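You operate a simulated robot arm through the tools that you are given. There is no shell and no other tool. Be economical: measure what you need, move in short steps, check, and stop when the job is done.

Carry out the task below with a simulated two-armed robot. There is one attempt and no reset: what you move stays moved.

TASK
Pump the accumulator up by hand till its needle stands in the green.
Fine: green unit off and shut-off lever open first; stop well short of the safety valve's 20 bar; shut-off shut and handle down after. Where these are worked on the way, their far stop is far enough and under half their travel is too little: shut-off lever.

Only the result counts: the job must be done as asked and must still hold three seconds after the hand-in. Knocking over, shifting, dropping, spilling or breaking anything else fails it.

THE ROBOT
Two 7-joint arms with three-finger grippers on one trunk, on a base that drives. Base frame: it is fixed to the floor where the robot stands at the start and does not move with it; the origin is under the middle of the robot, x ahead of it, y to its left, z up. Units: mm, degrees, N and s.
The left shoulder is at the start at [30, 124, 1008], the right one opposite. With the tool pointing down near the work surface each hand reaches from about 100 to 780 mm from the robot's upright axis, wherever it stands, measured 20 degrees to its own side. Places, roughly: gauge on the grey cabinet [800, 1400, 800]; pump handle [800, 1200, 800]; red switch on the green unit [500, 0, 700]; shut-off lever [600, 1400, 800]; vent lever on the green unit [400, 200, 700]; vent lever on the grey cabinet [600, 1500, 800]. Payload 2.2 kg a hand.
Tool frame (each hand has its own): the origin (TCP) lies between the finger pads and is the grasp point; the fingertips stand 28 mm ahead of it; z points along the fingers, y is the line along which they close. Largest opening 102 mm; the body of the gripper starts 71 mm behind the TCP.
Orientation is that of the tool frame in the base frame, as a unit quaternion [w, x, y, z]. With the fingers straight down and closing along the base's y, the tool's x points along the base's -x, its y along +y and its z along -z.

THE INTERFACE
- The arms move only by the tool play_rows. It takes "left_targets", "right_targets" or both (then of equal length, played together; a hand with none holds still); each is a list that holds one entry, the list of rows, each a list of 7 numbers: the shift along the base's x, y, z in mm, then the turn, a rotation vector about the base's x, y, z in degrees, then the finger opening in mm, from 0 to 102. In form: [[[x, y, z, ax, ay, az, grip], ...]]. A call has 1 to 12 rows; each row shifts and turns the commanded pose from where the row before left it. Rows are played at 5 a second. More than 50 mm and 8.6 degrees between two rows, or a gripper value outside its range, and nothing of the call is played. Where a pose cannot be reached the arm comes as near as it can. A force on the tool above 40 N (or 10 N above the force at the start of the call, whichever is more), or a blocked arm, ends the call early, and 0.2 s more pass. The fingers move at their own pace and stop on an object; they squeeze with about 23 N. The grip force told is the motor's: it shows also when the fingers shut on nothing. Time passes only in rows, and 0.2 s behind the last, so rows that do not move let the fingers close. The reply holds the time, the measured pose of the TCP, the force on the tool along the base axes, the opening and the grip force, in the units named above and with some noise, with the torque about the TCP (base axes, N m) and any sound that the robot's microphone picked up.
- Cameras (640 x 400 px; columns grow to the right, rows downward): "scene" is now at [41.3, 8.7, 1717.7]; the picture's right is [-0.03, -1.00, 0.00], its down [-0.82, 0.03, -0.57] and it looks along [0.57, -0.02, -0.82] (base axes); focal length 293 px, centre (320, 200). "left" rides on the left gripper at [72, 38, -86] in its tool frame; the picture's right is [-0.47, 0.89, 0.00], its down [-0.60, -0.32, -0.73] and it looks along [-0.65, -0.34, 0.68] (tool axes); focal length 256 px, centre (320, 200). "right" rides on the right gripper at [69, 44, -86] in its tool frame; the picture's right is [-0.53, 0.85, 0.00], its down [-0.58, -0.36, -0.73] and it looks along [-0.62, -0.39, 0.68] (tool axes); focal length 256 px, centre (320, 200). There is no depth. A picture from a camera that has moved, and an enlarged one, comes with that camera's place and axes in the base frame and with its lens. The place of the scene camera against the robot may be out by one fixed shift of up to 18 mm in any direction.
- grab_frame(camera): a new picture of that camera. The clock stands still meanwhile.
- lift_body(by): slides the trunk up (or, below 0, down) by that many mm; the arms and the scene camera ride with it, the base frame stays. It gives what a move gives, with no picture.
- roll_base(legs): drives the robot by 1 to 6 legs, each [ahead, left, turn to the left] in mm, mm and degrees, along the robot's own axes; the way and the turn of a leg run together, so that a leg with both is an arc; at most 1500 mm and 180 degrees a leg. The arms and the cameras ride along, it lands a little off, and it stops where it bumps. It gives what a move gives.
- pan_tilt(pan, tilt): turns the head with the scene camera to pan (to the left, within 143 degrees either way) and tilt (down, from -29 to 69), counted from straight ahead of the robot. It gives what a move gives.
- zoom(camera, box): a new picture of the part [left, top, right, bottom] of that camera's present view, enlarged. The clock stands still meanwhile.
- close_job(): hands the job in; it is judged then, once.

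Go step by step. Nothing tells you exact positions but the pictures and the camera data: compare them with the known pose of the tool, close in by small moves and look again before you grip or let go. The budget is 120 turns and 100 pictures, counting those below and the enlarged ones. Unless the task says otherwise, let go and move clear before handing in, and close with one line.

The tools are called after ">>>" by a JSON object that holds its "name" and its "arguments". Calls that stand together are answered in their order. play_rows: Moves the arms, as the interface text tells. Its arguments: {"type":"object","properties":{"left_targets":{"type":"array"},"right_targets":{"type":"array"}},"required":[]} The other tools are called the same way: lift_body (by) slides the trunk up or down; roll_base (legs) drives the base; pan_tilt (pan, tilt) turns the head that bears the scene camera; grab_frame (camera) takes a picture; zoom (camera, box) takes an enlarged picture of a part of a camera's view; close_job () hands the job in.

At the start:

```text
clock: 0.0
left_position: [600.1, 260.5, 1051.1]
left_tool_rot: [0.0, 0.0, 1.0, -0.001]
left_wrist_force: [0.4, 0.8, -0.3]
left_wrist_torque: [0.01, -0.02, 0.01]
left_gripper_width: 102.1
left_grip_force: 0.0
right_position: [389.4, -152.7, 1053.6]
right_tool_rot: [0.001, 0.0, 1.0, 0.0]
right_wrist_force: [-0.3, 0.1, -0.5]
right_wrist_torque: [0.02, 0.02, 0.0]
right_gripper_width: 102.0
right_grip_force: 0.1
trunk travel left (down, up): [-250.0, 290.0]
robot x, y, heading: [-2.2, 1.1, -0.3]
head pan, tilt: [-1.8, 55.1]
```

scene: 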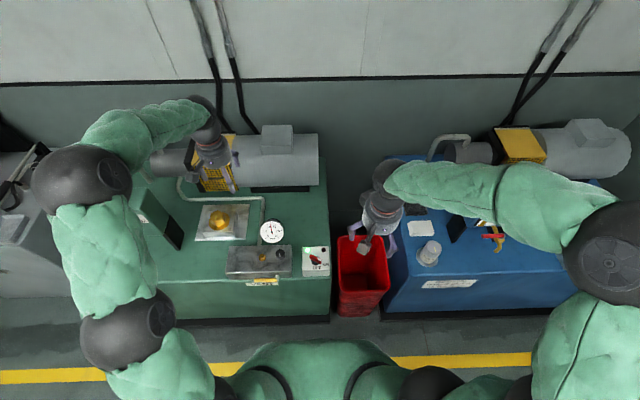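
right: 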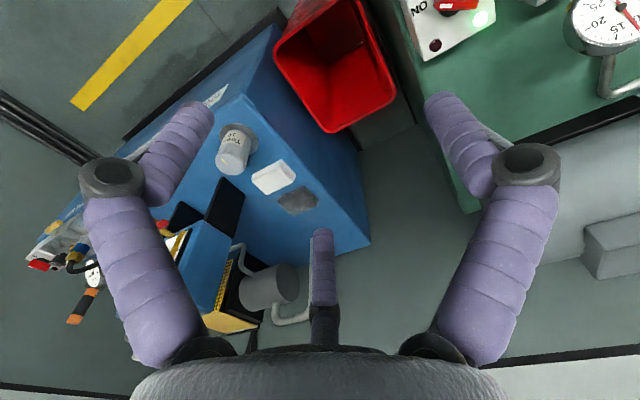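
left: 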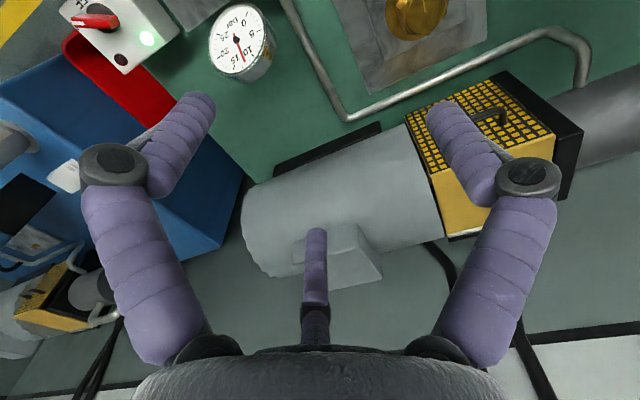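

The green unit is in front with its red switch near [500, 0, 700]; the grey cabinet is off to the left. I look closer at the switch and pan left to the cabinet.

>>> {"name": "zoom", "arguments": {"camera": "scene", "box": [200, 180, 360, 300]}}

>>> {"name": "pan_tilt", "arguments": {"pan": 60, "tilt": 40}}

>>> {"name": "grab_frame", "arguments": {"camera": "scene"}}

```text
3.33 times, centred on (280, 240) of scene
camera zoom: at [41.3, 8.7, 1717.7], right [-0.03, -1.0, 0.0], down [-0.82, 0.03, -0.57], along [0.57, -0.02, -0.82], focal length 977 px, centre (453, 67)
```

zoom: 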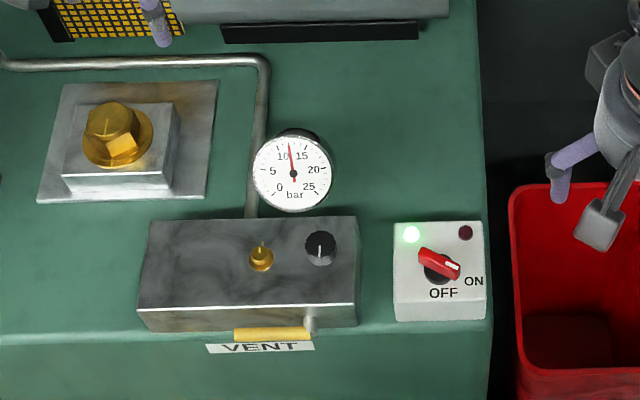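

```text
clock: 1.3
left_position: [599.9, 260.9, 1050.6]
left_tool_rot: [0.0, 0.0, 1.0, 0.0]
left_wrist_force: [-0.6, 0.1, 0.9]
left_wrist_torque: [-0.01, 0.04, 0.0]
left_gripper_width: 102.1
left_grip_force: 0.1
right_position: [388.9, -152.4, 1054.0]
right_tool_rot: [0.0, 0.0, 1.0, 0.0]
right_wrist_force: [-0.2, 0.3, 0.1]
right_wrist_torque: [0.01, 0.03, 0.02]
right_gripper_width: 102.0
right_grip_force: 0.0
trunk travel left (down, up): [-250.0, 290.0]
robot x, y, heading: [-2.9, -4.9, 0.2]
head pan, tilt: [60.0, 40.0]
```

```text
95 pictures are left
camera scene: at [11.9, 84.6, 1738.5], right [0.87, -0.5, 0.0], down [-0.32, -0.56, -0.77], along [0.38, 0.66, -0.64], focal length 293 px, centre (320, 200)
```

scene: 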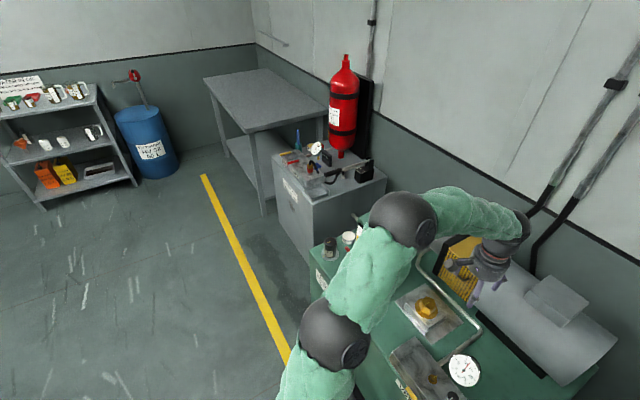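

The red selector points to ON (green lamp lit); I put its knob near [468, 3, 745]. I bring the right hand over it, turned so the fingers will close across the bar.

>>> {"name": "play_rows", "arguments": {"right_targets": [[[8.8, 17.3, -15, 0, 0, 7.8, 60], [8.8, 17.3, -15, 0, 0, 7.8, 60], [8.8, 17.3, -15, 0, 0, 7.8, 60], [8.8, 17.3, -15, 0, 0, 7.8, 60], [8.8, 17.3, -15, 0, 0, 7.8, 60], [8.8, 17.3, -15, 0, 0, 7.8, 60], [8.8, 17.3, -15, 0, 0, 7.8, 60], [8.8, 17.3, -15, 0, 0, 7.8, 60], [8.8, 17.3, -15, 0, 0, 7.8, 60]]]}}

>>> {"name": "grab_frame", "arguments": {"camera": "right"}}

>>> {"name": "pan_tilt", "arguments": {"pan": 0, "tilt": 60}}

>>> {"name": "grab_frame", "arguments": {"camera": "scene"}}

```text
clock: 3.3
left_position: [599.5, 261.6, 1050.4]
left_tool_rot: [0.0, 0.0, 1.0, 0.0]
left_wrist_force: [0.3, 0.1, -0.6]
left_wrist_torque: [0.0, 0.04, -0.03]
left_gripper_width: 101.8
left_grip_force: 0.1
right_position: [471.5, 2.7, 919.1]
right_tool_rot: [0.0, -0.576, 0.817, -0.001]
right_wrist_force: [0.7, 0.8, 0.4]
right_wrist_torque: [0.0, 0.02, -0.02]
right_gripper_width: 59.8
right_grip_force: 0.0
trunk travel left (down, up): [-250.0, 290.0]
robot x, y, heading: [0.1, -0.2, -0.1]
head pan, tilt: [60.0, 40.0]
```

```text
94 pictures are left
camera right: at [407.3, -46.7, 1005.3], right [-0.62, 0.79, 0.0], down [0.54, 0.42, 0.73], along [0.58, 0.45, -0.68], focal length 256 px, centre (320, 200)
```

right: 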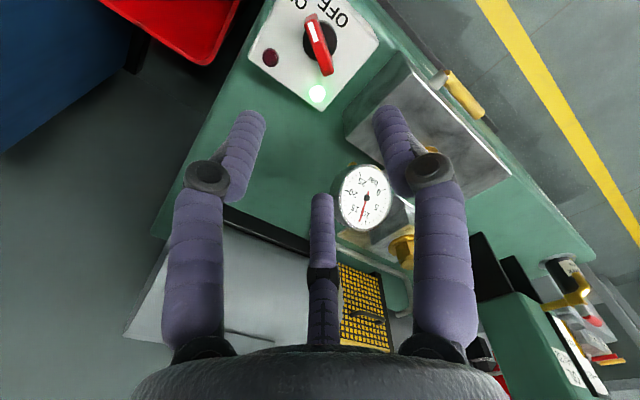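

```text
clock: 4.6
left_position: [601.3, 260.9, 1051.0]
left_tool_rot: [0.0, 0.0, 1.0, -0.001]
left_wrist_force: [-0.3, 0.3, 0.6]
left_wrist_torque: [0.02, -0.06, -0.01]
left_gripper_width: 102.1
left_grip_force: 0.0
right_position: [471.2, 2.2, 918.4]
right_tool_rot: [0.0, -0.575, 0.818, 0.0]
right_wrist_force: [-0.8, 0.6, -0.2]
right_wrist_torque: [-0.01, 0.0, 0.02]
right_gripper_width: 60.1
right_grip_force: 0.0
trunk travel left (down, up): [-250.0, 290.0]
robot x, y, heading: [-0.7, -0.5, -0.0]
head pan, tilt: [0.0, 60.0]
```

```text
93 pictures are left
camera scene: at [36.1, 11.2, 1711.8], right [0.0, -1.0, 0.0], down [-0.87, 0.0, -0.5], along [0.5, 0.0, -0.87], focal length 293 px, centre (320, 200)
```

scene: 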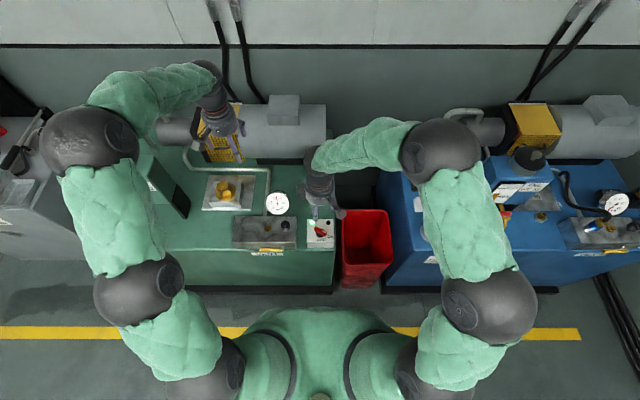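

The knob shows ahead of the fingers at the top of the right view. I look closer at its marks from both cameras before descending.

>>> {"name": "zoom", "arguments": {"camera": "right", "box": [240, 0, 400, 100]}}

>>> {"name": "zoom", "arguments": {"camera": "scene", "box": [280, 190, 360, 260]}}

```text
4.00 times, centred on (320, 50) of right
camera zoom: at [406.4, -47.4, 1005.7], right [-0.61, 0.79, 0.0], down [0.54, 0.42, 0.73], along [0.58, 0.45, -0.68], focal length 1024 px, centre (320, 800)
```

zoom: 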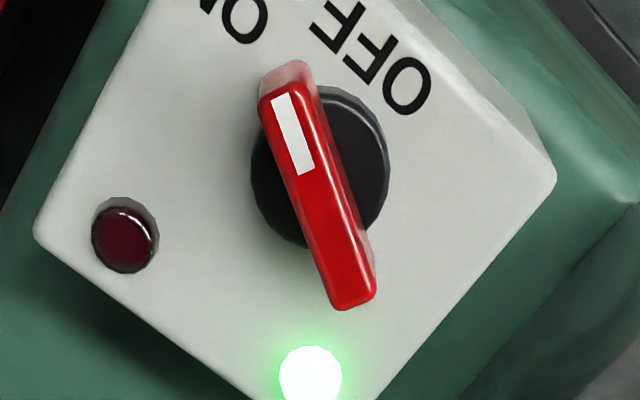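

```text
5.71 times, centred on (320, 225) of scene
camera zoom: at [36.1, 11.2, 1711.8], right [0.0, -1.0, 0.0], down [-0.87, 0.0, -0.5], along [0.5, 0.0, -0.87], focal length 1674 px, centre (320, 57)
```

zoom: 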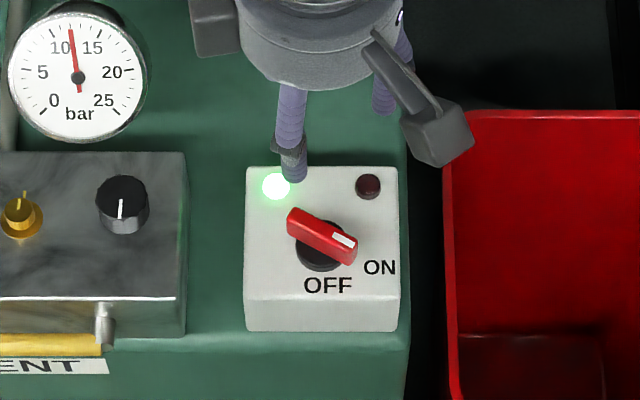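

OFF lies straight towards the robot and ON to its right, with the bar at about -123°. I align the fingers across the bar and come down to z ≈ 810 to check the height.

>>> {"name": "play_rows", "arguments": {"right_targets": [[[-2, -1.5, -36, 0, 0, -6.3, 60], [-2, -1.5, -36, 0, 0, -6.3, 60], [0, 0, -36, 0, 0, 0, 60]]]}}

>>> {"name": "grab_frame", "arguments": {"camera": "right"}}

>>> {"name": "zoom", "arguments": {"camera": "scene", "box": [280, 190, 360, 260]}}

```text
clock: 5.4
left_position: [601.0, 260.8, 1051.5]
left_tool_rot: [-0.001, 0.0, 1.0, 0.001]
left_wrist_force: [-0.6, -0.2, -0.1]
left_wrist_torque: [-0.02, 0.0, 0.03]
left_gripper_width: 102.1
left_grip_force: 0.1
right_position: [466.2, -1.4, 810.8]
right_tool_rot: [0.0, -0.481, 0.877, 0.0]
right_wrist_force: [-0.1, 0.3, 0.2]
right_wrist_torque: [0.02, 0.0, -0.01]
right_gripper_width: 60.0
right_grip_force: 0.0
trunk travel left (down, up): [-250.0, 290.0]
robot x, y, heading: [1.3, 2.5, 0.0]
head pan, tilt: [0.0, 60.0]
```

```text
90 pictures are left
camera right: at [392.5, -35.4, 897.3], right [-0.43, 0.9, 0.0], down [0.62, 0.29, 0.73], along [0.66, 0.31, -0.68], focal length 256 px, centre (320, 200)
```

right: 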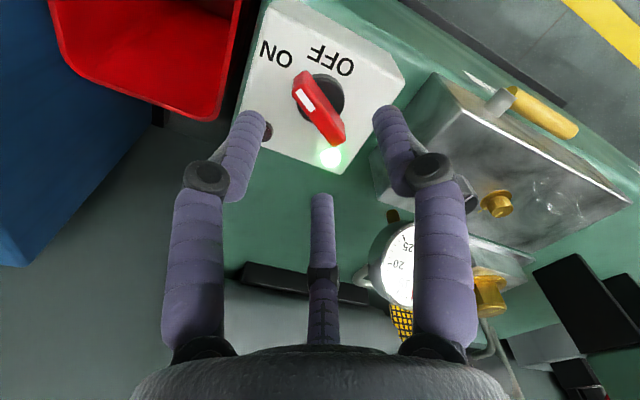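

```text
5.71 times, centred on (320, 225) of scene
camera zoom: at [37.0, 11.3, 1711.7], right [0.0, -1.0, 0.0], down [-0.87, 0.0, -0.5], along [0.5, 0.0, -0.87], focal length 1674 px, centre (320, 57)
```

zoom: 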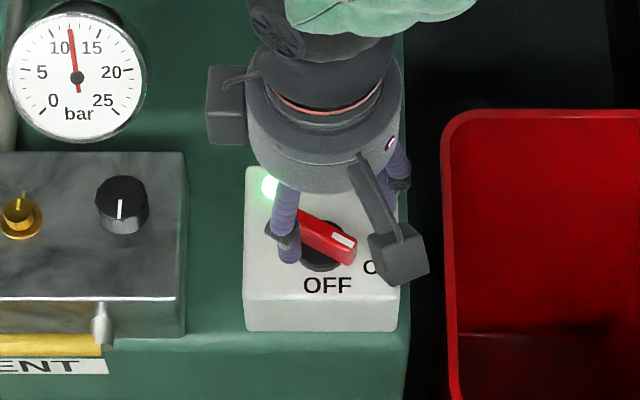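

The bar now fits about [472, 3, 728] at -122°. I shift by (5, 4) and lower to z ≈ 760.

>>> {"name": "play_rows", "arguments": {"right_targets": [[[5, 4, -20, 0, 0, 0, 60], [0, 0, -30, 0, 0, 0, 60]]]}}

>>> {"name": "grab_frame", "arguments": {"camera": "right"}}

>>> {"name": "zoom", "arguments": {"camera": "scene", "box": [280, 190, 360, 260]}}

```text
clock: 6.0
left_position: [599.4, 259.8, 1051.2]
left_tool_rot: [0.0, 0.0, 1.0, 0.0]
left_wrist_force: [0.5, 0.1, -0.3]
left_wrist_torque: [-0.02, -0.02, -0.01]
left_gripper_width: 102.2
left_grip_force: 0.1
right_position: [469.4, 3.5, 758.9]
right_tool_rot: [0.0, -0.482, 0.876, -0.001]
right_wrist_force: [0.9, 1.1, -0.1]
right_wrist_torque: [-0.01, 0.02, -0.02]
right_gripper_width: 59.9
right_grip_force: 0.1
trunk travel left (down, up): [-250.0, 290.0]
robot x, y, heading: [0.7, -0.7, 0.1]
head pan, tilt: [0.0, 60.0]
```

```text
88 pictures are left
camera right: at [395.2, -30.9, 846.3], right [-0.43, 0.9, 0.0], down [0.62, 0.29, 0.73], along [0.66, 0.31, -0.68], focal length 256 px, centre (320, 200)
```

right: 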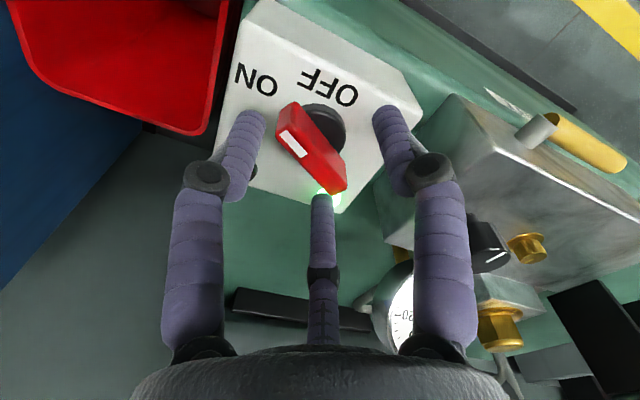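

```text
5.71 times, centred on (320, 225) of scene
camera zoom: at [36.1, 10.9, 1711.7], right [0.0, -1.0, 0.0], down [-0.87, 0.0, -0.5], along [0.5, 0.0, -0.87], focal length 1674 px, centre (320, 57)
```

zoom: 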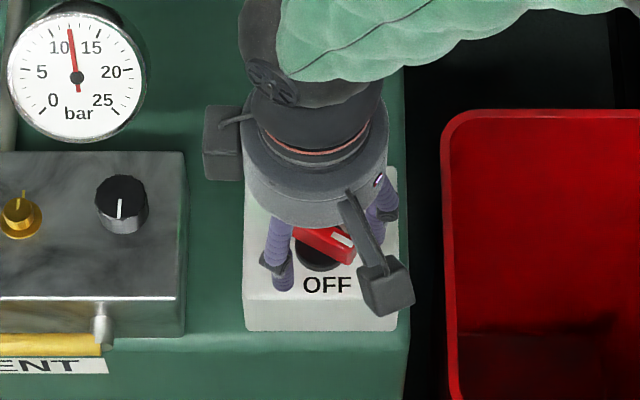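

The hand shows three visible fingers, one on the bar's +y tool side and two opposite, so gripping across the bar still works. I centre over the bar and lower to z ≈ 744.

>>> {"name": "play_rows", "arguments": {"right_targets": [[[4.5, -0.5, -5, 0, 0, 0, 60], [0, 0, -10, 0, 0, 0, 60]]]}}

>>> {"name": "zoom", "arguments": {"camera": "right", "box": [200, 50, 440, 250]}}

```text
clock: 6.6
left_position: [599.3, 260.3, 1050.6]
left_tool_rot: [0.0, 0.0, 1.0, -0.001]
left_wrist_force: [-0.6, -0.1, -0.7]
left_wrist_torque: [0.01, 0.02, 0.01]
left_gripper_width: 102.1
left_grip_force: 0.0
right_position: [474.1, 3.2, 745.1]
right_tool_rot: [0.001, -0.482, 0.876, 0.0]
right_wrist_force: [-2.8, -1.0, 8.2]
right_wrist_torque: [-0.05, 0.27, 0.06]
right_gripper_width: 60.3
right_grip_force: 0.4
trunk travel left (down, up): [-250.0, 290.0]
robot x, y, heading: [1.6, -2.4, -0.3]
head pan, tilt: [0.0, 60.0]
```

```text
2.00 times, centred on (320, 150) of right
camera zoom: at [400.1, -30.6, 832.2], right [-0.43, 0.9, 0.0], down [0.62, 0.29, 0.73], along [0.66, 0.31, -0.68], focal length 512 px, centre (320, 300)
```

zoom: 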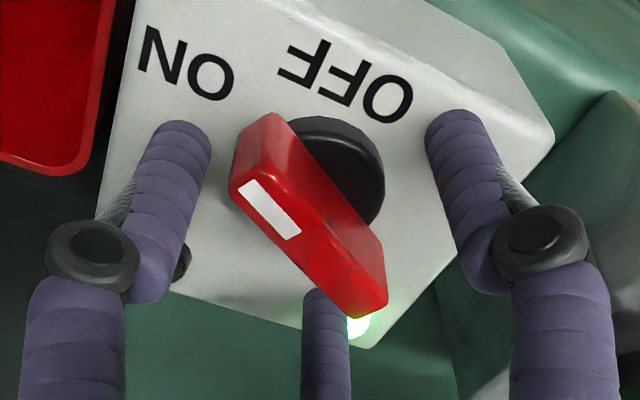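

A finger has just touched the box (8 N up). I back off 3 mm and close on the bar.

>>> {"name": "play_rows", "arguments": {"right_targets": [[[0, 0, 3, 0, 0, 0, 60], [0, 0, 0, 0, 0, 0, 30], [0, 0, 0, 0, 0, 0, 8], [0, 0, 0, 0, 0, 0, 0], [0, 0, 0, 0, 0, 0, 0]]]}}

>>> {"name": "zoom", "arguments": {"camera": "right", "box": [200, 50, 440, 250]}}

```text
clock: 7.8
left_position: [600.1, 259.0, 1051.4]
left_tool_rot: [0.0, 0.0, 1.0, 0.001]
left_wrist_force: [-1.2, 0.6, 0.2]
left_wrist_torque: [-0.02, -0.02, -0.01]
left_gripper_width: 101.9
left_grip_force: 0.0
right_position: [472.8, 2.5, 748.6]
right_tool_rot: [0.0, -0.481, 0.877, 0.001]
right_wrist_force: [-1.6, -6.7, 4.7]
right_wrist_torque: [-0.3, 0.19, 0.01]
right_gripper_width: 38.0
right_grip_force: 45.0
trunk travel left (down, up): [-250.0, 290.0]
robot x, y, heading: [0.8, -0.7, -0.1]
head pan, tilt: [0.0, 60.0]
```

```text
2.00 times, centred on (320, 150) of right
camera zoom: at [399.6, -31.3, 835.4], right [-0.43, 0.9, 0.0], down [0.62, 0.29, 0.73], along [0.66, 0.31, -0.68], focal length 512 px, centre (320, 300)
```

zoom: 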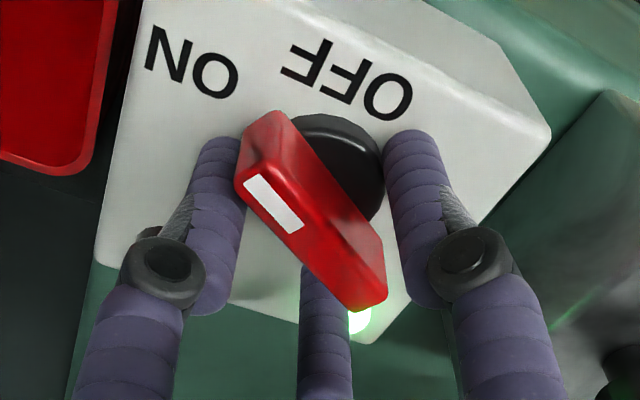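

The fingers closed on the black base (38 mm wide), too low. I open, raise 14 mm and close again on the bar itself.

>>> {"name": "play_rows", "arguments": {"right_targets": [[[0, 0, 0, 0, 0, 0, 60], [0, 0, 7, 0, 0, 0, 60], [0, 0, 7, 0, 0, 0, 60], [0, 0, 0, 0, 0, 0, 30], [0, 0, 0, 0, 0, 0, 0], [0, 0, 0, 0, 0, 0, 0]]]}}

>>> {"name": "zoom", "arguments": {"camera": "right", "box": [200, 50, 440, 250]}}

```text
clock: 9.2
left_position: [601.4, 259.0, 1050.9]
left_tool_rot: [0.0, 0.0, 1.0, 0.0]
left_wrist_force: [-0.4, 0.6, -0.5]
left_wrist_torque: [-0.01, -0.01, -0.02]
left_gripper_width: 102.0
left_grip_force: 0.0
right_position: [473.3, 1.8, 764.8]
right_tool_rot: [0.001, -0.482, 0.876, 0.0]
right_wrist_force: [3.2, -6.6, 1.0]
right_wrist_torque: [-0.5, 0.22, 0.1]
right_gripper_width: 20.1
right_grip_force: 45.3
trunk travel left (down, up): [-250.0, 290.0]
robot x, y, heading: [-0.4, 0.3, 0.0]
head pan, tilt: [0.0, 60.0]
```

```text
2.00 times, centred on (320, 150) of right
camera zoom: at [400.6, -31.7, 850.7], right [-0.43, 0.9, 0.0], down [0.62, 0.29, 0.73], along [0.66, 0.31, -0.68], focal length 512 px, centre (320, 300)
```

zoom: 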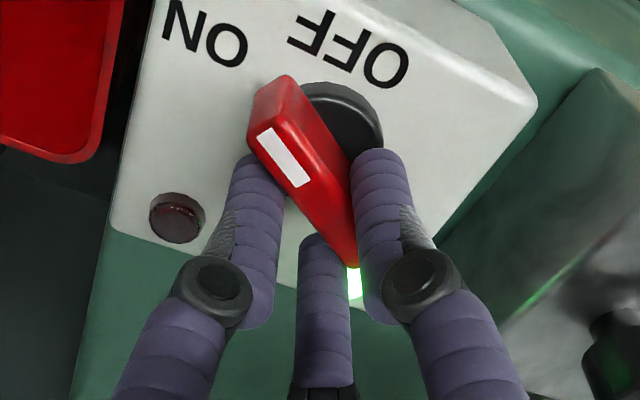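

The grip sits towards the bar's tail; the knob axis looks nearer [464, -1]. I open, shift and close again.

>>> {"name": "play_rows", "arguments": {"right_targets": [[[0, 0, 0, 0, 0, 0, 60], [-4, -2, 0, 0, 0, 0, 60], [-4, -2, -4, 0, 0, 0, 60], [0, 0, 0, 0, 0, 0, 30], [0, 0, 0, 0, 0, 0, 0], [0, 0, 0, 0, 0, 0, 0]]]}}

>>> {"name": "zoom", "arguments": {"camera": "right", "box": [200, 50, 440, 250]}}

```text
clock: 10.6
left_position: [602.0, 258.4, 1050.2]
left_tool_rot: [-0.001, -0.001, 1.0, 0.001]
left_wrist_force: [1.2, 0.3, 0.4]
left_wrist_torque: [0.02, -0.02, 0.01]
left_gripper_width: 102.0
left_grip_force: 0.0
right_position: [471.8, -3.0, 759.8]
right_tool_rot: [0.003, -0.481, 0.877, -0.001]
right_wrist_force: [23.0, -15.6, 6.6]
right_wrist_torque: [-0.24, -0.42, 0.05]
right_gripper_width: 20.2
right_grip_force: 45.2
trunk travel left (down, up): [-250.0, 290.0]
robot x, y, heading: [0.1, 0.4, 0.3]
head pan, tilt: [0.0, 60.0]
```

```text
2.00 times, centred on (320, 150) of right
camera zoom: at [397.0, -36.3, 847.1], right [-0.43, 0.91, 0.0], down [0.61, 0.29, 0.74], along [0.67, 0.31, -0.68], focal length 512 px, centre (320, 300)
```

zoom: 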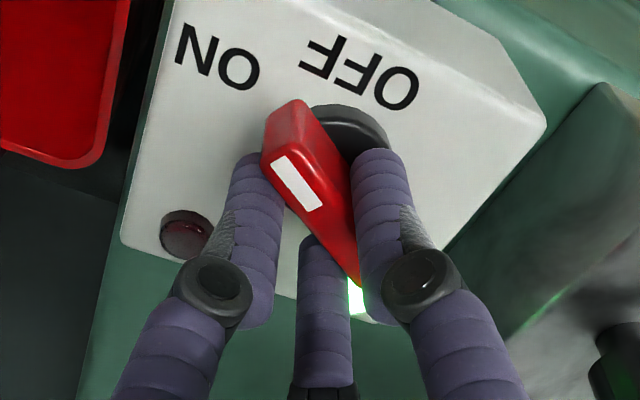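

The side force shows the bar line; I relax by moving 5 mm across it, then turn clockwise in steps.

>>> {"name": "play_rows", "arguments": {"right_targets": [[[4.5, -2.5, 0, 0, 0, 0, 0], [0, 0, 0, 0, 0, 0, 0], [0, 0, 0, 0, 0, -6, 0], [0, 0, 0, 0, 0, -6, 0], [0, 0, 0, 0, 0, -6, 0], [0, 0, 0, 0, 0, -6, 0]]]}}

>>> {"name": "zoom", "arguments": {"camera": "right", "box": [200, 50, 440, 250]}}

```text
clock: 12.0
left_position: [598.5, 259.9, 1051.8]
left_tool_rot: [0.001, 0.0, 1.0, 0.0]
left_wrist_force: [0.6, 0.8, 1.0]
left_wrist_torque: [0.01, 0.0, -0.01]
left_gripper_width: 102.1
left_grip_force: 0.0
right_position: [471.6, -3.3, 762.0]
right_tool_rot: [0.001, -0.288, 0.958, -0.001]
right_wrist_force: [3.8, -5.6, 37.1]
right_wrist_torque: [-0.38, 0.79, 0.0]
right_gripper_width: 19.8
right_grip_force: 44.9
trunk travel left (down, up): [-250.0, 290.0]
robot x, y, heading: [-0.6, -2.4, 0.1]
head pan, tilt: [0.0, 60.0]
```

```text
2.00 times, centred on (320, 150) of right
camera zoom: at [388.7, -4.5, 847.4], right [-0.02, 1.0, 0.0], down [0.68, 0.01, 0.73], along [0.73, 0.01, -0.68], focal length 512 px, centre (320, 300)
```

zoom: 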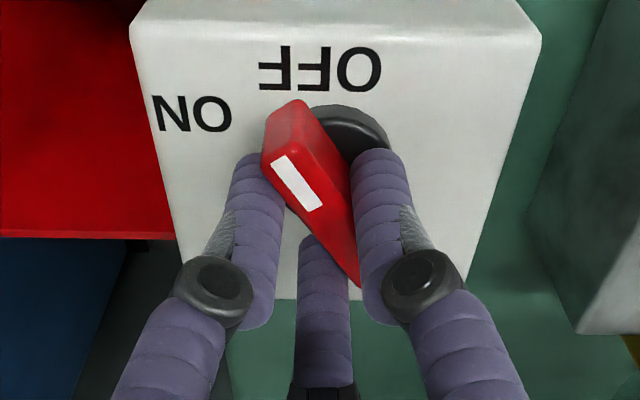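

The bar turns with the hand. I ease the press downwards slightly and turn the rest towards OFF.

>>> {"name": "play_rows", "arguments": {"right_targets": [[[0, 0, 1.5, 0, 0, -6, 0], [0, 0, 1, 0, 0, -6, 0], [0, 0, 0, 0, 0, -6, 0], [0, 0, 0, 0, 0, -6, 0], [0, 0, 0, 0, 0, -6, 0], [0, 0, 0, 0, 0, -4, 0]]]}}

>>> {"name": "zoom", "arguments": {"camera": "right", "box": [200, 50, 440, 250]}}

>>> {"name": "zoom", "arguments": {"camera": "scene", "box": [240, 180, 360, 260]}}

```text
clock: 13.4
left_position: [599.0, 257.5, 1052.9]
left_tool_rot: [0.001, -0.001, 1.0, 0.001]
left_wrist_force: [0.4, -0.6, -0.6]
left_wrist_torque: [-0.03, 0.03, 0.01]
left_gripper_width: 102.1
left_grip_force: 0.0
right_position: [468.4, -4.4, 760.7]
right_tool_rot: [-0.002, 0.004, 1.0, -0.002]
right_wrist_force: [-9.3, -26.3, 18.2]
right_wrist_torque: [-0.34, -0.86, 0.34]
right_gripper_width: 20.0
right_grip_force: 44.4
trunk travel left (down, up): [-250.0, 290.0]
robot x, y, heading: [-2.3, -2.9, -0.1]
head pan, tilt: [0.0, 60.0]
```

```text
2.00 times, centred on (320, 150) of right
camera zoom: at [400.1, 40.4, 847.6], right [0.54, 0.84, 0.0], down [0.58, -0.37, 0.73], along [0.61, -0.4, -0.68], focal length 512 px, centre (320, 300)
```

zoom: 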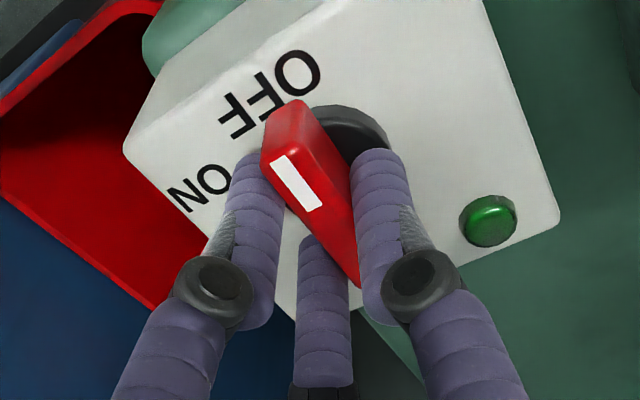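

```text
5.00 times, centred on (300, 220) of scene
camera zoom: at [33.4, 8.2, 1711.8], right [0.0, -1.0, 0.0], down [-0.87, 0.0, -0.5], along [0.5, 0.0, -0.87], focal length 1465 px, centre (420, 100)
```

zoom: 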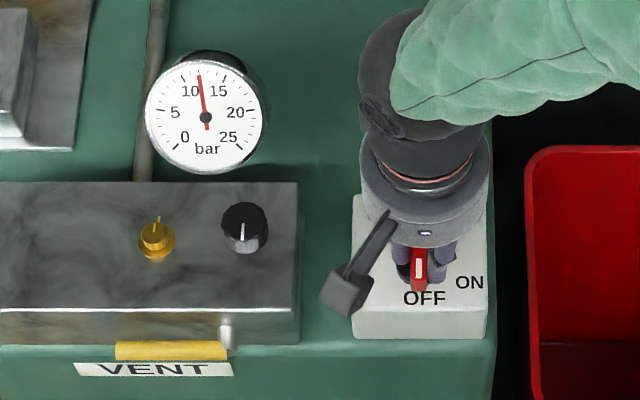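

The bar points to OFF and the green lamp is dark. I open, lift clear, and look at the switch and cabinet.

>>> {"name": "play_rows", "arguments": {"right_targets": [[[0, 0, 0, 0, 0, 0, 60], [0, 0, 0, 0, 0, 0, 60], [0, 0, 30, 0, 0, 0, 60], [0, 0, 45, 0, 0, 0, 60], [-10, 0, 45, 0, 0, 0, 60], [-15, -20, 45, 0, 0, 0, 60], [-15, -20, 45, 0, 0, 0, 60], [-15, -20, 40, 0, 0, 0, 60], [-15, -20, 0, 0, 0, 0, 60], [-15, -20, 0, 0, 0, 0, 60]]]}}

>>> {"name": "grab_frame", "arguments": {"camera": "scene"}}

>>> {"name": "zoom", "arguments": {"camera": "scene", "box": [240, 180, 360, 260]}}

```text
refused: row 6 steps farther than a row can; nothing moved
```

```text
79 pictures are left
camera scene: at [33.4, 8.2, 1711.8], right [0.0, -1.0, 0.0], down [-0.87, 0.0, -0.5], along [0.5, 0.0, -0.87], focal length 293 px, centre (320, 200)
```

scene: 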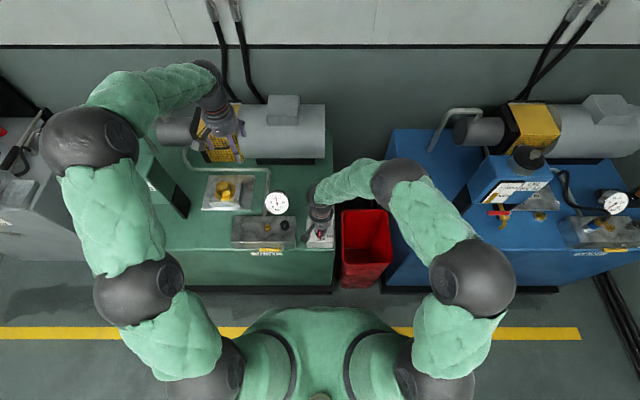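

```text
5.00 times, centred on (300, 220) of scene
camera zoom: at [33.4, 8.2, 1711.8], right [0.0, -1.0, 0.0], down [-0.87, 0.0, -0.5], along [0.5, 0.0, -0.87], focal length 1465 px, centre (420, 100)
```

zoom: 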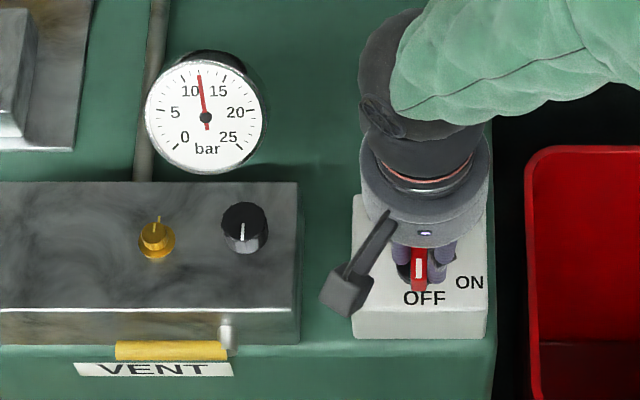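

The move was refused for one overlong step; I repeat it with smaller steps.

>>> {"name": "play_rows", "arguments": {"right_targets": [[[0, 0, 0, 0, 0, 0, 60], [0, 0, 0, 0, 0, 0, 60], [0, 0, 30, 0, 0, 0, 60], [0, 0, 45, 0, 0, 0, 60], [0, 0, 45, 0, 0, 0, 60], [-10, -15, 40, 0, 0, 0, 60], [-15, -20, 40, 0, 0, 0, 60], [-15, -20, 40, 0, 0, 0, 60], [-20, -30, 20, 0, 0, 0, 60], [-20, -30, 0, 0, 0, 0, 60]]]}}

>>> {"name": "zoom", "arguments": {"camera": "scene", "box": [240, 180, 360, 260]}}

```text
clock: 15.6
left_position: [598.7, 258.8, 1051.3]
left_tool_rot: [0.0, 0.0, 1.0, -0.001]
left_wrist_force: [0.2, 0.3, -0.2]
left_wrist_torque: [0.0, -0.03, -0.01]
left_gripper_width: 102.3
left_grip_force: 0.0
right_position: [388.4, -118.0, 1018.5]
right_tool_rot: [0.0, 0.004, 1.0, 0.0]
right_wrist_force: [-0.7, -0.6, 0.1]
right_wrist_torque: [-0.04, -0.03, -0.01]
right_gripper_width: 59.9
right_grip_force: 0.1
trunk travel left (down, up): [-250.0, 290.0]
robot x, y, heading: [1.2, 0.5, 0.2]
head pan, tilt: [0.0, 60.0]
```

```text
5.00 times, centred on (300, 220) of scene
camera zoom: at [35.4, 10.5, 1711.7], right [0.0, -1.0, 0.0], down [-0.87, 0.0, -0.5], along [0.5, 0.0, -0.87], focal length 1465 px, centre (420, 100)
```

zoom: 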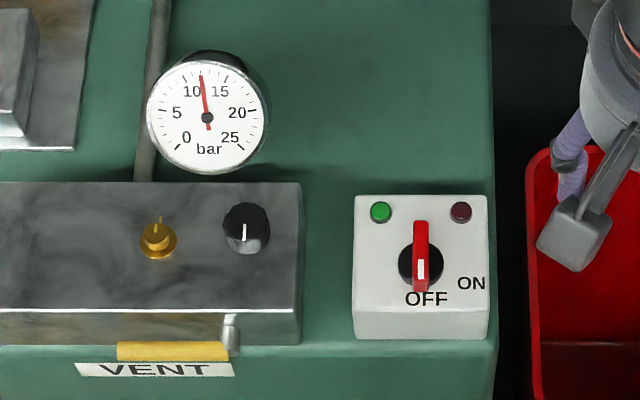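

The green unit is off and its switch stands at OFF. Next I draw the left hand back and drive left along the units towards the grey cabinet, then look.

>>> {"name": "play_rows", "arguments": {"left_targets": [[[-40, -5, 10, 0, 0, 0, 60], [-40, -5, 10, 0, 0, 0, 60], [-40, -5, 10, 0, 0, 0, 60], [-40, -5, 10, 0, 0, 0, 60], [-40, -5, 0, 0, 0, 0, 60]]]}}

>>> {"name": "roll_base", "arguments": {"legs": [[0, 900, 0]]}}

>>> {"name": "pan_tilt", "arguments": {"pan": 15, "tilt": 48}}

>>> {"name": "grab_frame", "arguments": {"camera": "scene"}}

```text
clock: 16.8
left_position: [396.1, 235.4, 1094.6]
left_tool_rot: [0.001, 0.001, 1.0, 0.0]
left_wrist_force: [-1.0, 0.3, -0.1]
left_wrist_torque: [0.01, -0.05, 0.01]
left_gripper_width: 60.0
left_grip_force: 0.0
right_position: [389.3, -117.8, 1019.6]
right_tool_rot: [0.0, 0.004, 1.0, 0.0]
right_wrist_force: [-0.7, 0.2, 0.5]
right_wrist_torque: [0.0, 0.02, 0.01]
right_gripper_width: 59.9
right_grip_force: 0.1
trunk travel left (down, up): [-250.0, 290.0]
robot x, y, heading: [1.5, 1.7, 0.1]
head pan, tilt: [0.0, 60.0]
```

```text
clock: 21.6
left_position: [408.9, 1146.6, 1092.8]
left_tool_rot: [-0.001, 0.008, 1.0, 0.0]
left_wrist_force: [0.6, 0.8, -0.9]
left_wrist_torque: [-0.02, -0.03, -0.01]
left_gripper_width: 59.9
left_grip_force: 0.1
right_position: [393.8, 793.9, 1018.9]
right_tool_rot: [0.001, 0.011, 1.0, 0.001]
right_wrist_force: [0.3, -0.5, 0.3]
right_wrist_torque: [-0.01, 0.0, -0.05]
right_gripper_width: 60.0
right_grip_force: 0.1
trunk travel left (down, up): [-250.0, 290.0]
robot x, y, heading: [7.9, 918.7, -0.9]
head pan, tilt: [0.0, 60.0]
```

```text
clock: 22.4
left_position: [408.1, 1145.6, 1093.6]
left_tool_rot: [0.0, 0.007, 1.0, 0.001]
left_wrist_force: [-0.7, -0.4, -0.2]
left_wrist_torque: [0.01, 0.01, -0.03]
left_gripper_width: 59.9
left_grip_force: 0.0
right_position: [395.0, 793.2, 1018.6]
right_tool_rot: [-0.001, 0.011, 1.0, 0.0]
right_wrist_force: [0.3, 0.0, -0.1]
right_wrist_torque: [0.0, -0.02, 0.02]
right_gripper_width: 60.0
right_grip_force: 0.1
trunk travel left (down, up): [-250.0, 290.0]
robot x, y, heading: [10.2, 918.1, -1.0]
head pan, tilt: [15.0, 48.0]
```

```text
76 pictures are left
camera scene: at [52.5, 947.1, 1727.0], right [0.24, -0.97, 0.0], down [-0.72, -0.18, -0.67], along [0.65, 0.16, -0.74], focal length 293 px, centre (320, 200)
```

scene: 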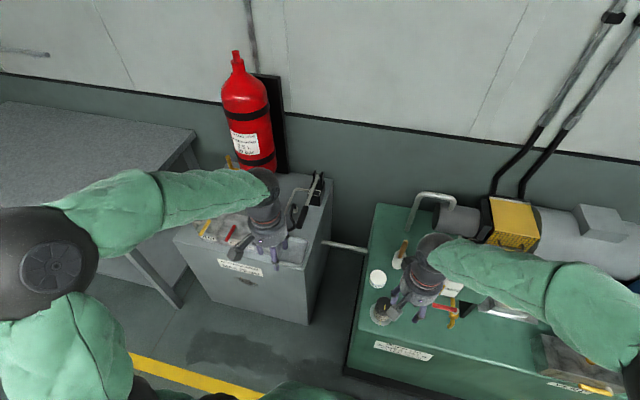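

The grey cabinet lies ahead-left. I drive another 380 mm left so it stands before me and look again.

>>> {"name": "roll_base", "arguments": {"legs": [[0, 400, 1]]}}

>>> {"name": "pan_tilt", "arguments": {"pan": 0, "tilt": 48}}

>>> {"name": "grab_frame", "arguments": {"camera": "scene"}}

```text
clock: 24.9
left_position: [411.1, 1559.2, 1093.7]
left_tool_rot: [0.0, 0.003, 1.0, 0.0]
left_wrist_force: [0.4, 0.2, -1.1]
left_wrist_torque: [-0.03, -0.03, 0.0]
left_gripper_width: 60.0
left_grip_force: 0.0
right_position: [400.3, 1205.7, 1020.8]
right_tool_rot: [0.0, 0.006, 1.0, 0.001]
right_wrist_force: [0.3, -0.1, 0.7]
right_wrist_torque: [-0.01, 0.04, -0.02]
right_gripper_width: 60.1
right_grip_force: 0.0
trunk travel left (down, up): [-250.0, 290.0]
robot x, y, heading: [12.8, 1327.4, -0.3]
head pan, tilt: [15.0, 48.0]
```

```text
clock: 25.7
left_position: [410.2, 1559.1, 1092.7]
left_tool_rot: [0.001, 0.003, 1.0, 0.0]
left_wrist_force: [0.3, 0.0, 0.7]
left_wrist_torque: [-0.02, 0.0, 0.0]
left_gripper_width: 60.2
left_grip_force: 0.1
right_position: [399.0, 1206.9, 1018.6]
right_tool_rot: [0.0, 0.007, 1.0, 0.0]
right_wrist_force: [-0.5, 0.1, -0.4]
right_wrist_torque: [0.0, 0.01, -0.01]
right_gripper_width: 60.2
right_grip_force: 0.0
trunk travel left (down, up): [-250.0, 290.0]
robot x, y, heading: [10.4, 1328.1, -0.3]
head pan, tilt: [0.0, 48.0]
```

```text
75 pictures are left
camera scene: at [59.3, 1336.7, 1727.0], right [-0.01, -1.0, 0.0], down [-0.74, 0.0, -0.67], along [0.67, 0.0, -0.74], focal length 293 px, centre (320, 200)
```

scene: 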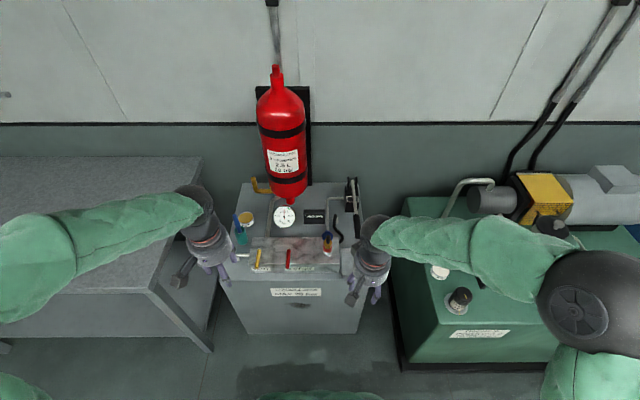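

Good view: I zoom in on the cabinet top.

>>> {"name": "zoom", "arguments": {"camera": "scene", "box": [225, 165, 385, 285]}}

>>> {"name": "zoom", "arguments": {"camera": "scene", "box": [235, 230, 345, 300]}}

>>> {"name": "zoom", "arguments": {"camera": "scene", "box": [255, 170, 375, 245]}}

```text
3.33 times, centred on (305, 225) of scene
camera zoom: at [59.3, 1336.7, 1727.0], right [-0.01, -1.0, 0.0], down [-0.74, 0.0, -0.67], along [0.67, 0.0, -0.74], focal length 977 px, centre (370, 117)
```

zoom: 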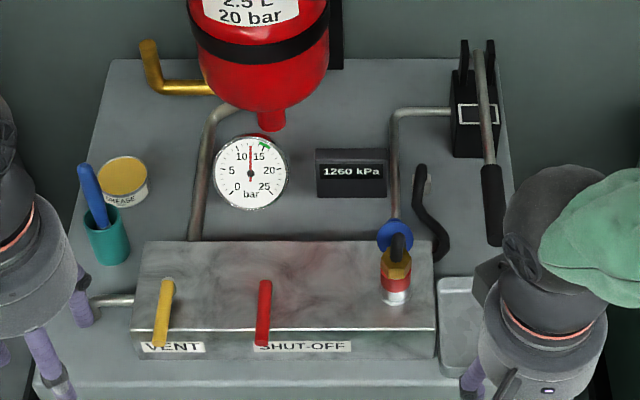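

```text
5.71 times, centred on (290, 265) of scene
camera zoom: at [59.3, 1336.7, 1727.0], right [-0.01, -1.0, 0.0], down [-0.74, 0.0, -0.67], along [0.67, 0.0, -0.74], focal length 1674 px, centre (491, -171)
```

zoom: 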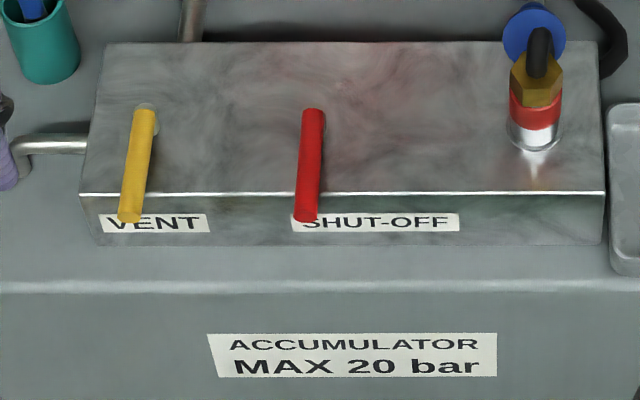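

```text
5.33 times, centred on (315, 208) of scene
camera zoom: at [59.3, 1336.7, 1727.0], right [-0.01, -1.0, 0.0], down [-0.74, 0.0, -0.67], along [0.67, 0.0, -0.74], focal length 1563 px, centre (347, 160)
```

zoom: 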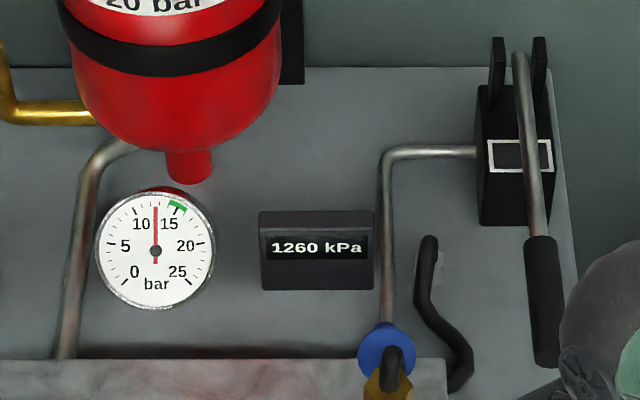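

The gauge reads 12.6 bar with a green band near 16; the red SHUT-OFF lever and the pump handle (black grip) are visible. I use the hand cameras to judge how the levers pivot.

>>> {"name": "grab_frame", "arguments": {"camera": "left"}}

>>> {"name": "grab_frame", "arguments": {"camera": "right"}}

```text
71 pictures are left
camera left: at [339.6, 1598.8, 1179.1], right [0.47, 0.88, 0.0], down [0.6, -0.32, 0.73], along [0.64, -0.34, -0.68], focal length 256 px, centre (320, 200)
```

left: 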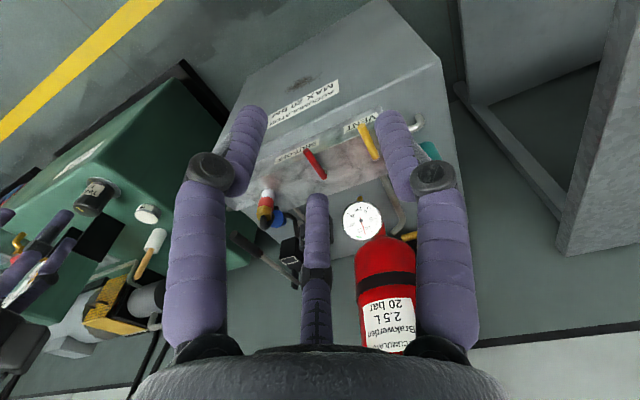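

```text
70 pictures are left
camera right: at [331.4, 1251.2, 1105.6], right [0.55, 0.84, 0.0], down [0.57, -0.37, 0.73], along [0.61, -0.4, -0.68], focal length 256 px, centre (320, 200)
```

right: 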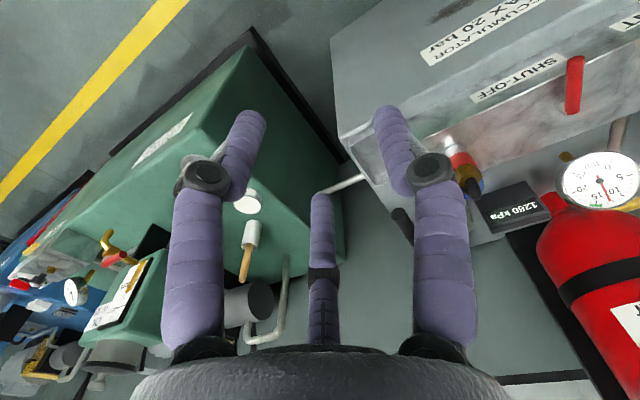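

I place the shut-off lever as nearly level, from its pivot near [650, 1440, 790] to its free end near [590, 1440, 780]. I move the left hand above it for a closer look.

>>> {"name": "play_rows", "arguments": {"left_targets": [[[30, -20, -15, 0, 0, 0, 60], [30, -20, -15, 0, 0, 0, 60], [30, -20, -15, 0, 0, 0, 60], [30, -20, -15, 0, 0, 0, 60], [30, -20, -30, 0, 0, 0, 60], [30, -19, -35, 0, 0, 0, 60], [5, 0, -30, 0, 0, 0, 60], [0, 0, -30, 0, 0, 0, 60]]]}}

>>> {"name": "grab_frame", "arguments": {"camera": "left"}}

>>> {"name": "grab_frame", "arguments": {"camera": "scene"}}

```text
clock: 27.5
left_position: [598.3, 1441.5, 906.8]
left_tool_rot: [0.0, 0.003, 1.0, 0.0]
left_wrist_force: [0.1, -0.7, 0.0]
left_wrist_torque: [-0.01, 0.03, 0.02]
left_gripper_width: 60.0
left_grip_force: 0.0
right_position: [400.3, 1205.0, 1017.4]
right_tool_rot: [-0.001, 0.007, 1.0, -0.001]
right_wrist_force: [0.7, -0.2, -0.2]
right_wrist_torque: [0.0, 0.01, -0.02]
right_gripper_width: 59.9
right_grip_force: 0.0
trunk travel left (down, up): [-250.0, 290.0]
robot x, y, heading: [10.9, 1330.0, -0.5]
head pan, tilt: [0.0, 48.0]
```

```text
69 pictures are left
camera left: at [526.5, 1481.3, 992.7], right [0.47, 0.88, 0.0], down [0.6, -0.32, 0.73], along [0.65, -0.34, -0.68], focal length 256 px, centre (320, 200)
```

left: 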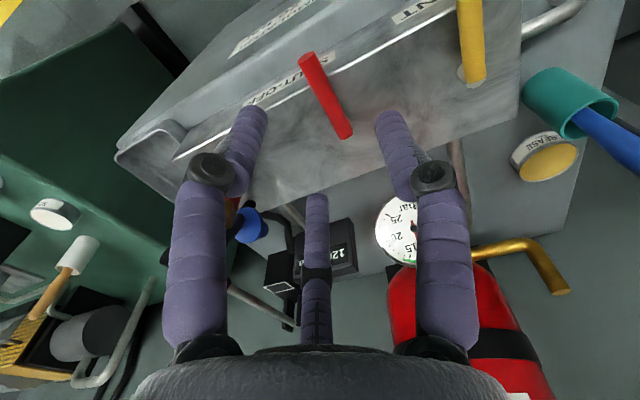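

```text
68 pictures are left
camera scene: at [60.4, 1336.4, 1727.0], right [-0.01, -1.0, 0.0], down [-0.74, 0.0, -0.67], along [0.67, 0.0, -0.74], focal length 293 px, centre (320, 200)
```

scene: 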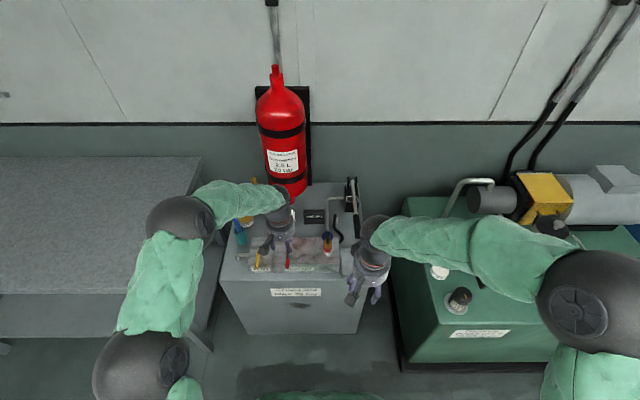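

The lever axis fits [583…654, 1441, 786]. I lower the left hand around its free end, fingertips just below it, and check before closing.

>>> {"name": "play_rows", "arguments": {"left_targets": [[[-2, 0, -35, 0, 0, 0, 60], [0, 0, -35, 0, 0, 0, 60], [0, 0, -30, 0, 0, 0, 60]]]}}

>>> {"name": "grab_frame", "arguments": {"camera": "left"}}

```text
clock: 28.3
left_position: [596.4, 1440.0, 807.3]
left_tool_rot: [0.001, 0.002, 1.0, 0.0]
left_wrist_force: [0.6, -0.2, -0.2]
left_wrist_torque: [0.02, 0.02, 0.04]
left_gripper_width: 60.0
left_grip_force: 0.1
right_position: [400.1, 1205.9, 1018.1]
right_tool_rot: [0.0, 0.007, 1.0, 0.0]
right_wrist_force: [-0.2, 0.6, 0.8]
right_wrist_torque: [0.04, -0.03, 0.04]
right_gripper_width: 60.2
right_grip_force: 0.0
trunk travel left (down, up): [-250.0, 290.0]
robot x, y, heading: [10.5, 1327.7, -0.1]
head pan, tilt: [0.0, 48.0]
```

```text
67 pictures are left
camera left: at [523.6, 1479.6, 893.4], right [0.47, 0.88, 0.0], down [0.6, -0.32, 0.73], along [0.65, -0.34, -0.68], focal length 256 px, centre (320, 200)
```

left: 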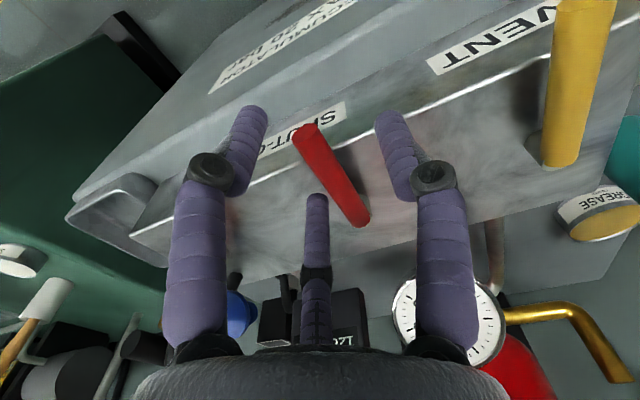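

The lever lies between the fingers. I lower 6 mm more and close on it.

>>> {"name": "play_rows", "arguments": {"left_targets": [[[0, 0, -6, 0, 0, 0, 60], [0, 0, 0, 0, 0, 0, 30], [0, 0, 0, 0, 0, 0, 0], [0, 0, 0, 0, 0, 0, 0]]]}}

>>> {"name": "grab_frame", "arguments": {"camera": "left"}}

```text
clock: 29.3
left_position: [597.1, 1435.8, 801.5]
left_tool_rot: [0.002, 0.004, 1.0, 0.0]
left_wrist_force: [11.4, -33.3, -1.3]
left_wrist_torque: [-0.61, -0.47, -0.62]
left_gripper_width: 23.2
left_grip_force: 44.8
right_position: [400.3, 1202.5, 1018.5]
right_tool_rot: [0.0, 0.007, 1.0, 0.0]
right_wrist_force: [-0.2, 0.8, 0.2]
right_wrist_torque: [0.0, 0.02, -0.01]
right_gripper_width: 59.8
right_grip_force: 0.0
trunk travel left (down, up): [-250.0, 290.0]
robot x, y, heading: [12.7, 1327.4, -0.3]
head pan, tilt: [0.0, 48.0]
```

```text
66 pictures are left
camera left: at [525.1, 1475.4, 887.8], right [0.47, 0.88, 0.0], down [0.6, -0.32, 0.73], along [0.65, -0.35, -0.68], focal length 256 px, centre (320, 200)
```

left: 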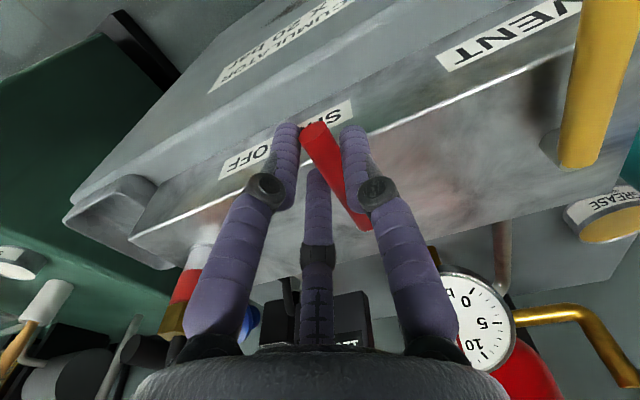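

Gripped (23 mm). I relax the side force, then try the first 30° of a swing to the right about the pivot.

>>> {"name": "play_rows", "arguments": {"left_targets": [[[-1, -4, 0, 0, 0, 0, 0], [0, 0, 0, 0, 0, 0, 0], [0.5, -7.4, 0, 0, 0, 7.5, 0], [1.5, -7.3, 0, 0, 0, 7.5, 0], [2.4, -7.1, 0, 0, 0, 7.5, 0]]]}}

>>> {"name": "grab_frame", "arguments": {"camera": "left"}}

```text
clock: 30.5
left_position: [601.7, 1413.6, 803.0]
left_tool_rot: [0.003, -0.192, 0.981, -0.001]
left_wrist_force: [29.3, -13.6, -6.6]
left_wrist_torque: [-0.03, -0.96, -1.43]
left_gripper_width: 23.8
left_grip_force: 44.7
right_position: [401.7, 1204.6, 1015.9]
right_tool_rot: [0.0, 0.006, 1.0, 0.001]
right_wrist_force: [0.2, -0.4, 0.1]
right_wrist_torque: [0.0, 0.02, 0.0]
right_gripper_width: 60.1
right_grip_force: 0.1
trunk travel left (down, up): [-250.0, 290.0]
robot x, y, heading: [11.1, 1326.1, -0.1]
head pan, tilt: [0.0, 48.0]
```

```text
65 pictures are left
camera left: at [520.3, 1423.9, 887.4], right [0.1, 1.0, 0.0], down [0.67, -0.06, 0.74], along [0.73, -0.07, -0.68], focal length 256 px, centre (320, 200)
```

left: 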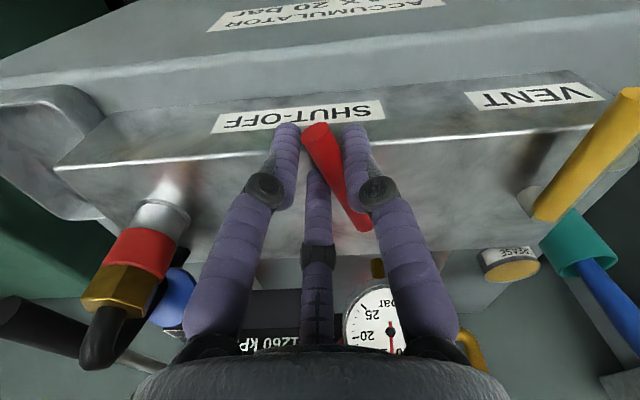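

The lever follows to the right, so that is its opening direction. I continue the arc, shortening the radius a little.

>>> {"name": "play_rows", "arguments": {"left_targets": [[[5, -6.9, 0, 0, 0, 7.5, 0], [5, -6.2, 0, 0, 0, 7.5, 0], [5, -5.6, 0, 0, 0, 7.5, 0], [5.6, -4.9, 0, 0, 0, 7.5, 0]]]}}

```text
clock: 31.5
left_position: [620.5, 1391.2, 803.4]
left_tool_rot: [0.0, -0.44, 0.898, -0.001]
left_wrist_force: [26.2, -4.2, -2.6]
left_wrist_torque: [0.71, -1.15, -1.37]
left_gripper_width: 24.0
left_grip_force: 45.1
right_position: [400.8, 1205.5, 1018.3]
right_tool_rot: [-0.001, 0.007, 1.0, 0.0]
right_wrist_force: [0.2, -0.3, 0.6]
right_wrist_torque: [0.01, 0.01, -0.02]
right_gripper_width: 59.9
right_grip_force: 0.1
trunk travel left (down, up): [-250.0, 290.0]
robot x, y, heading: [12.7, 1322.3, -0.4]
head pan, tilt: [0.0, 48.0]
```

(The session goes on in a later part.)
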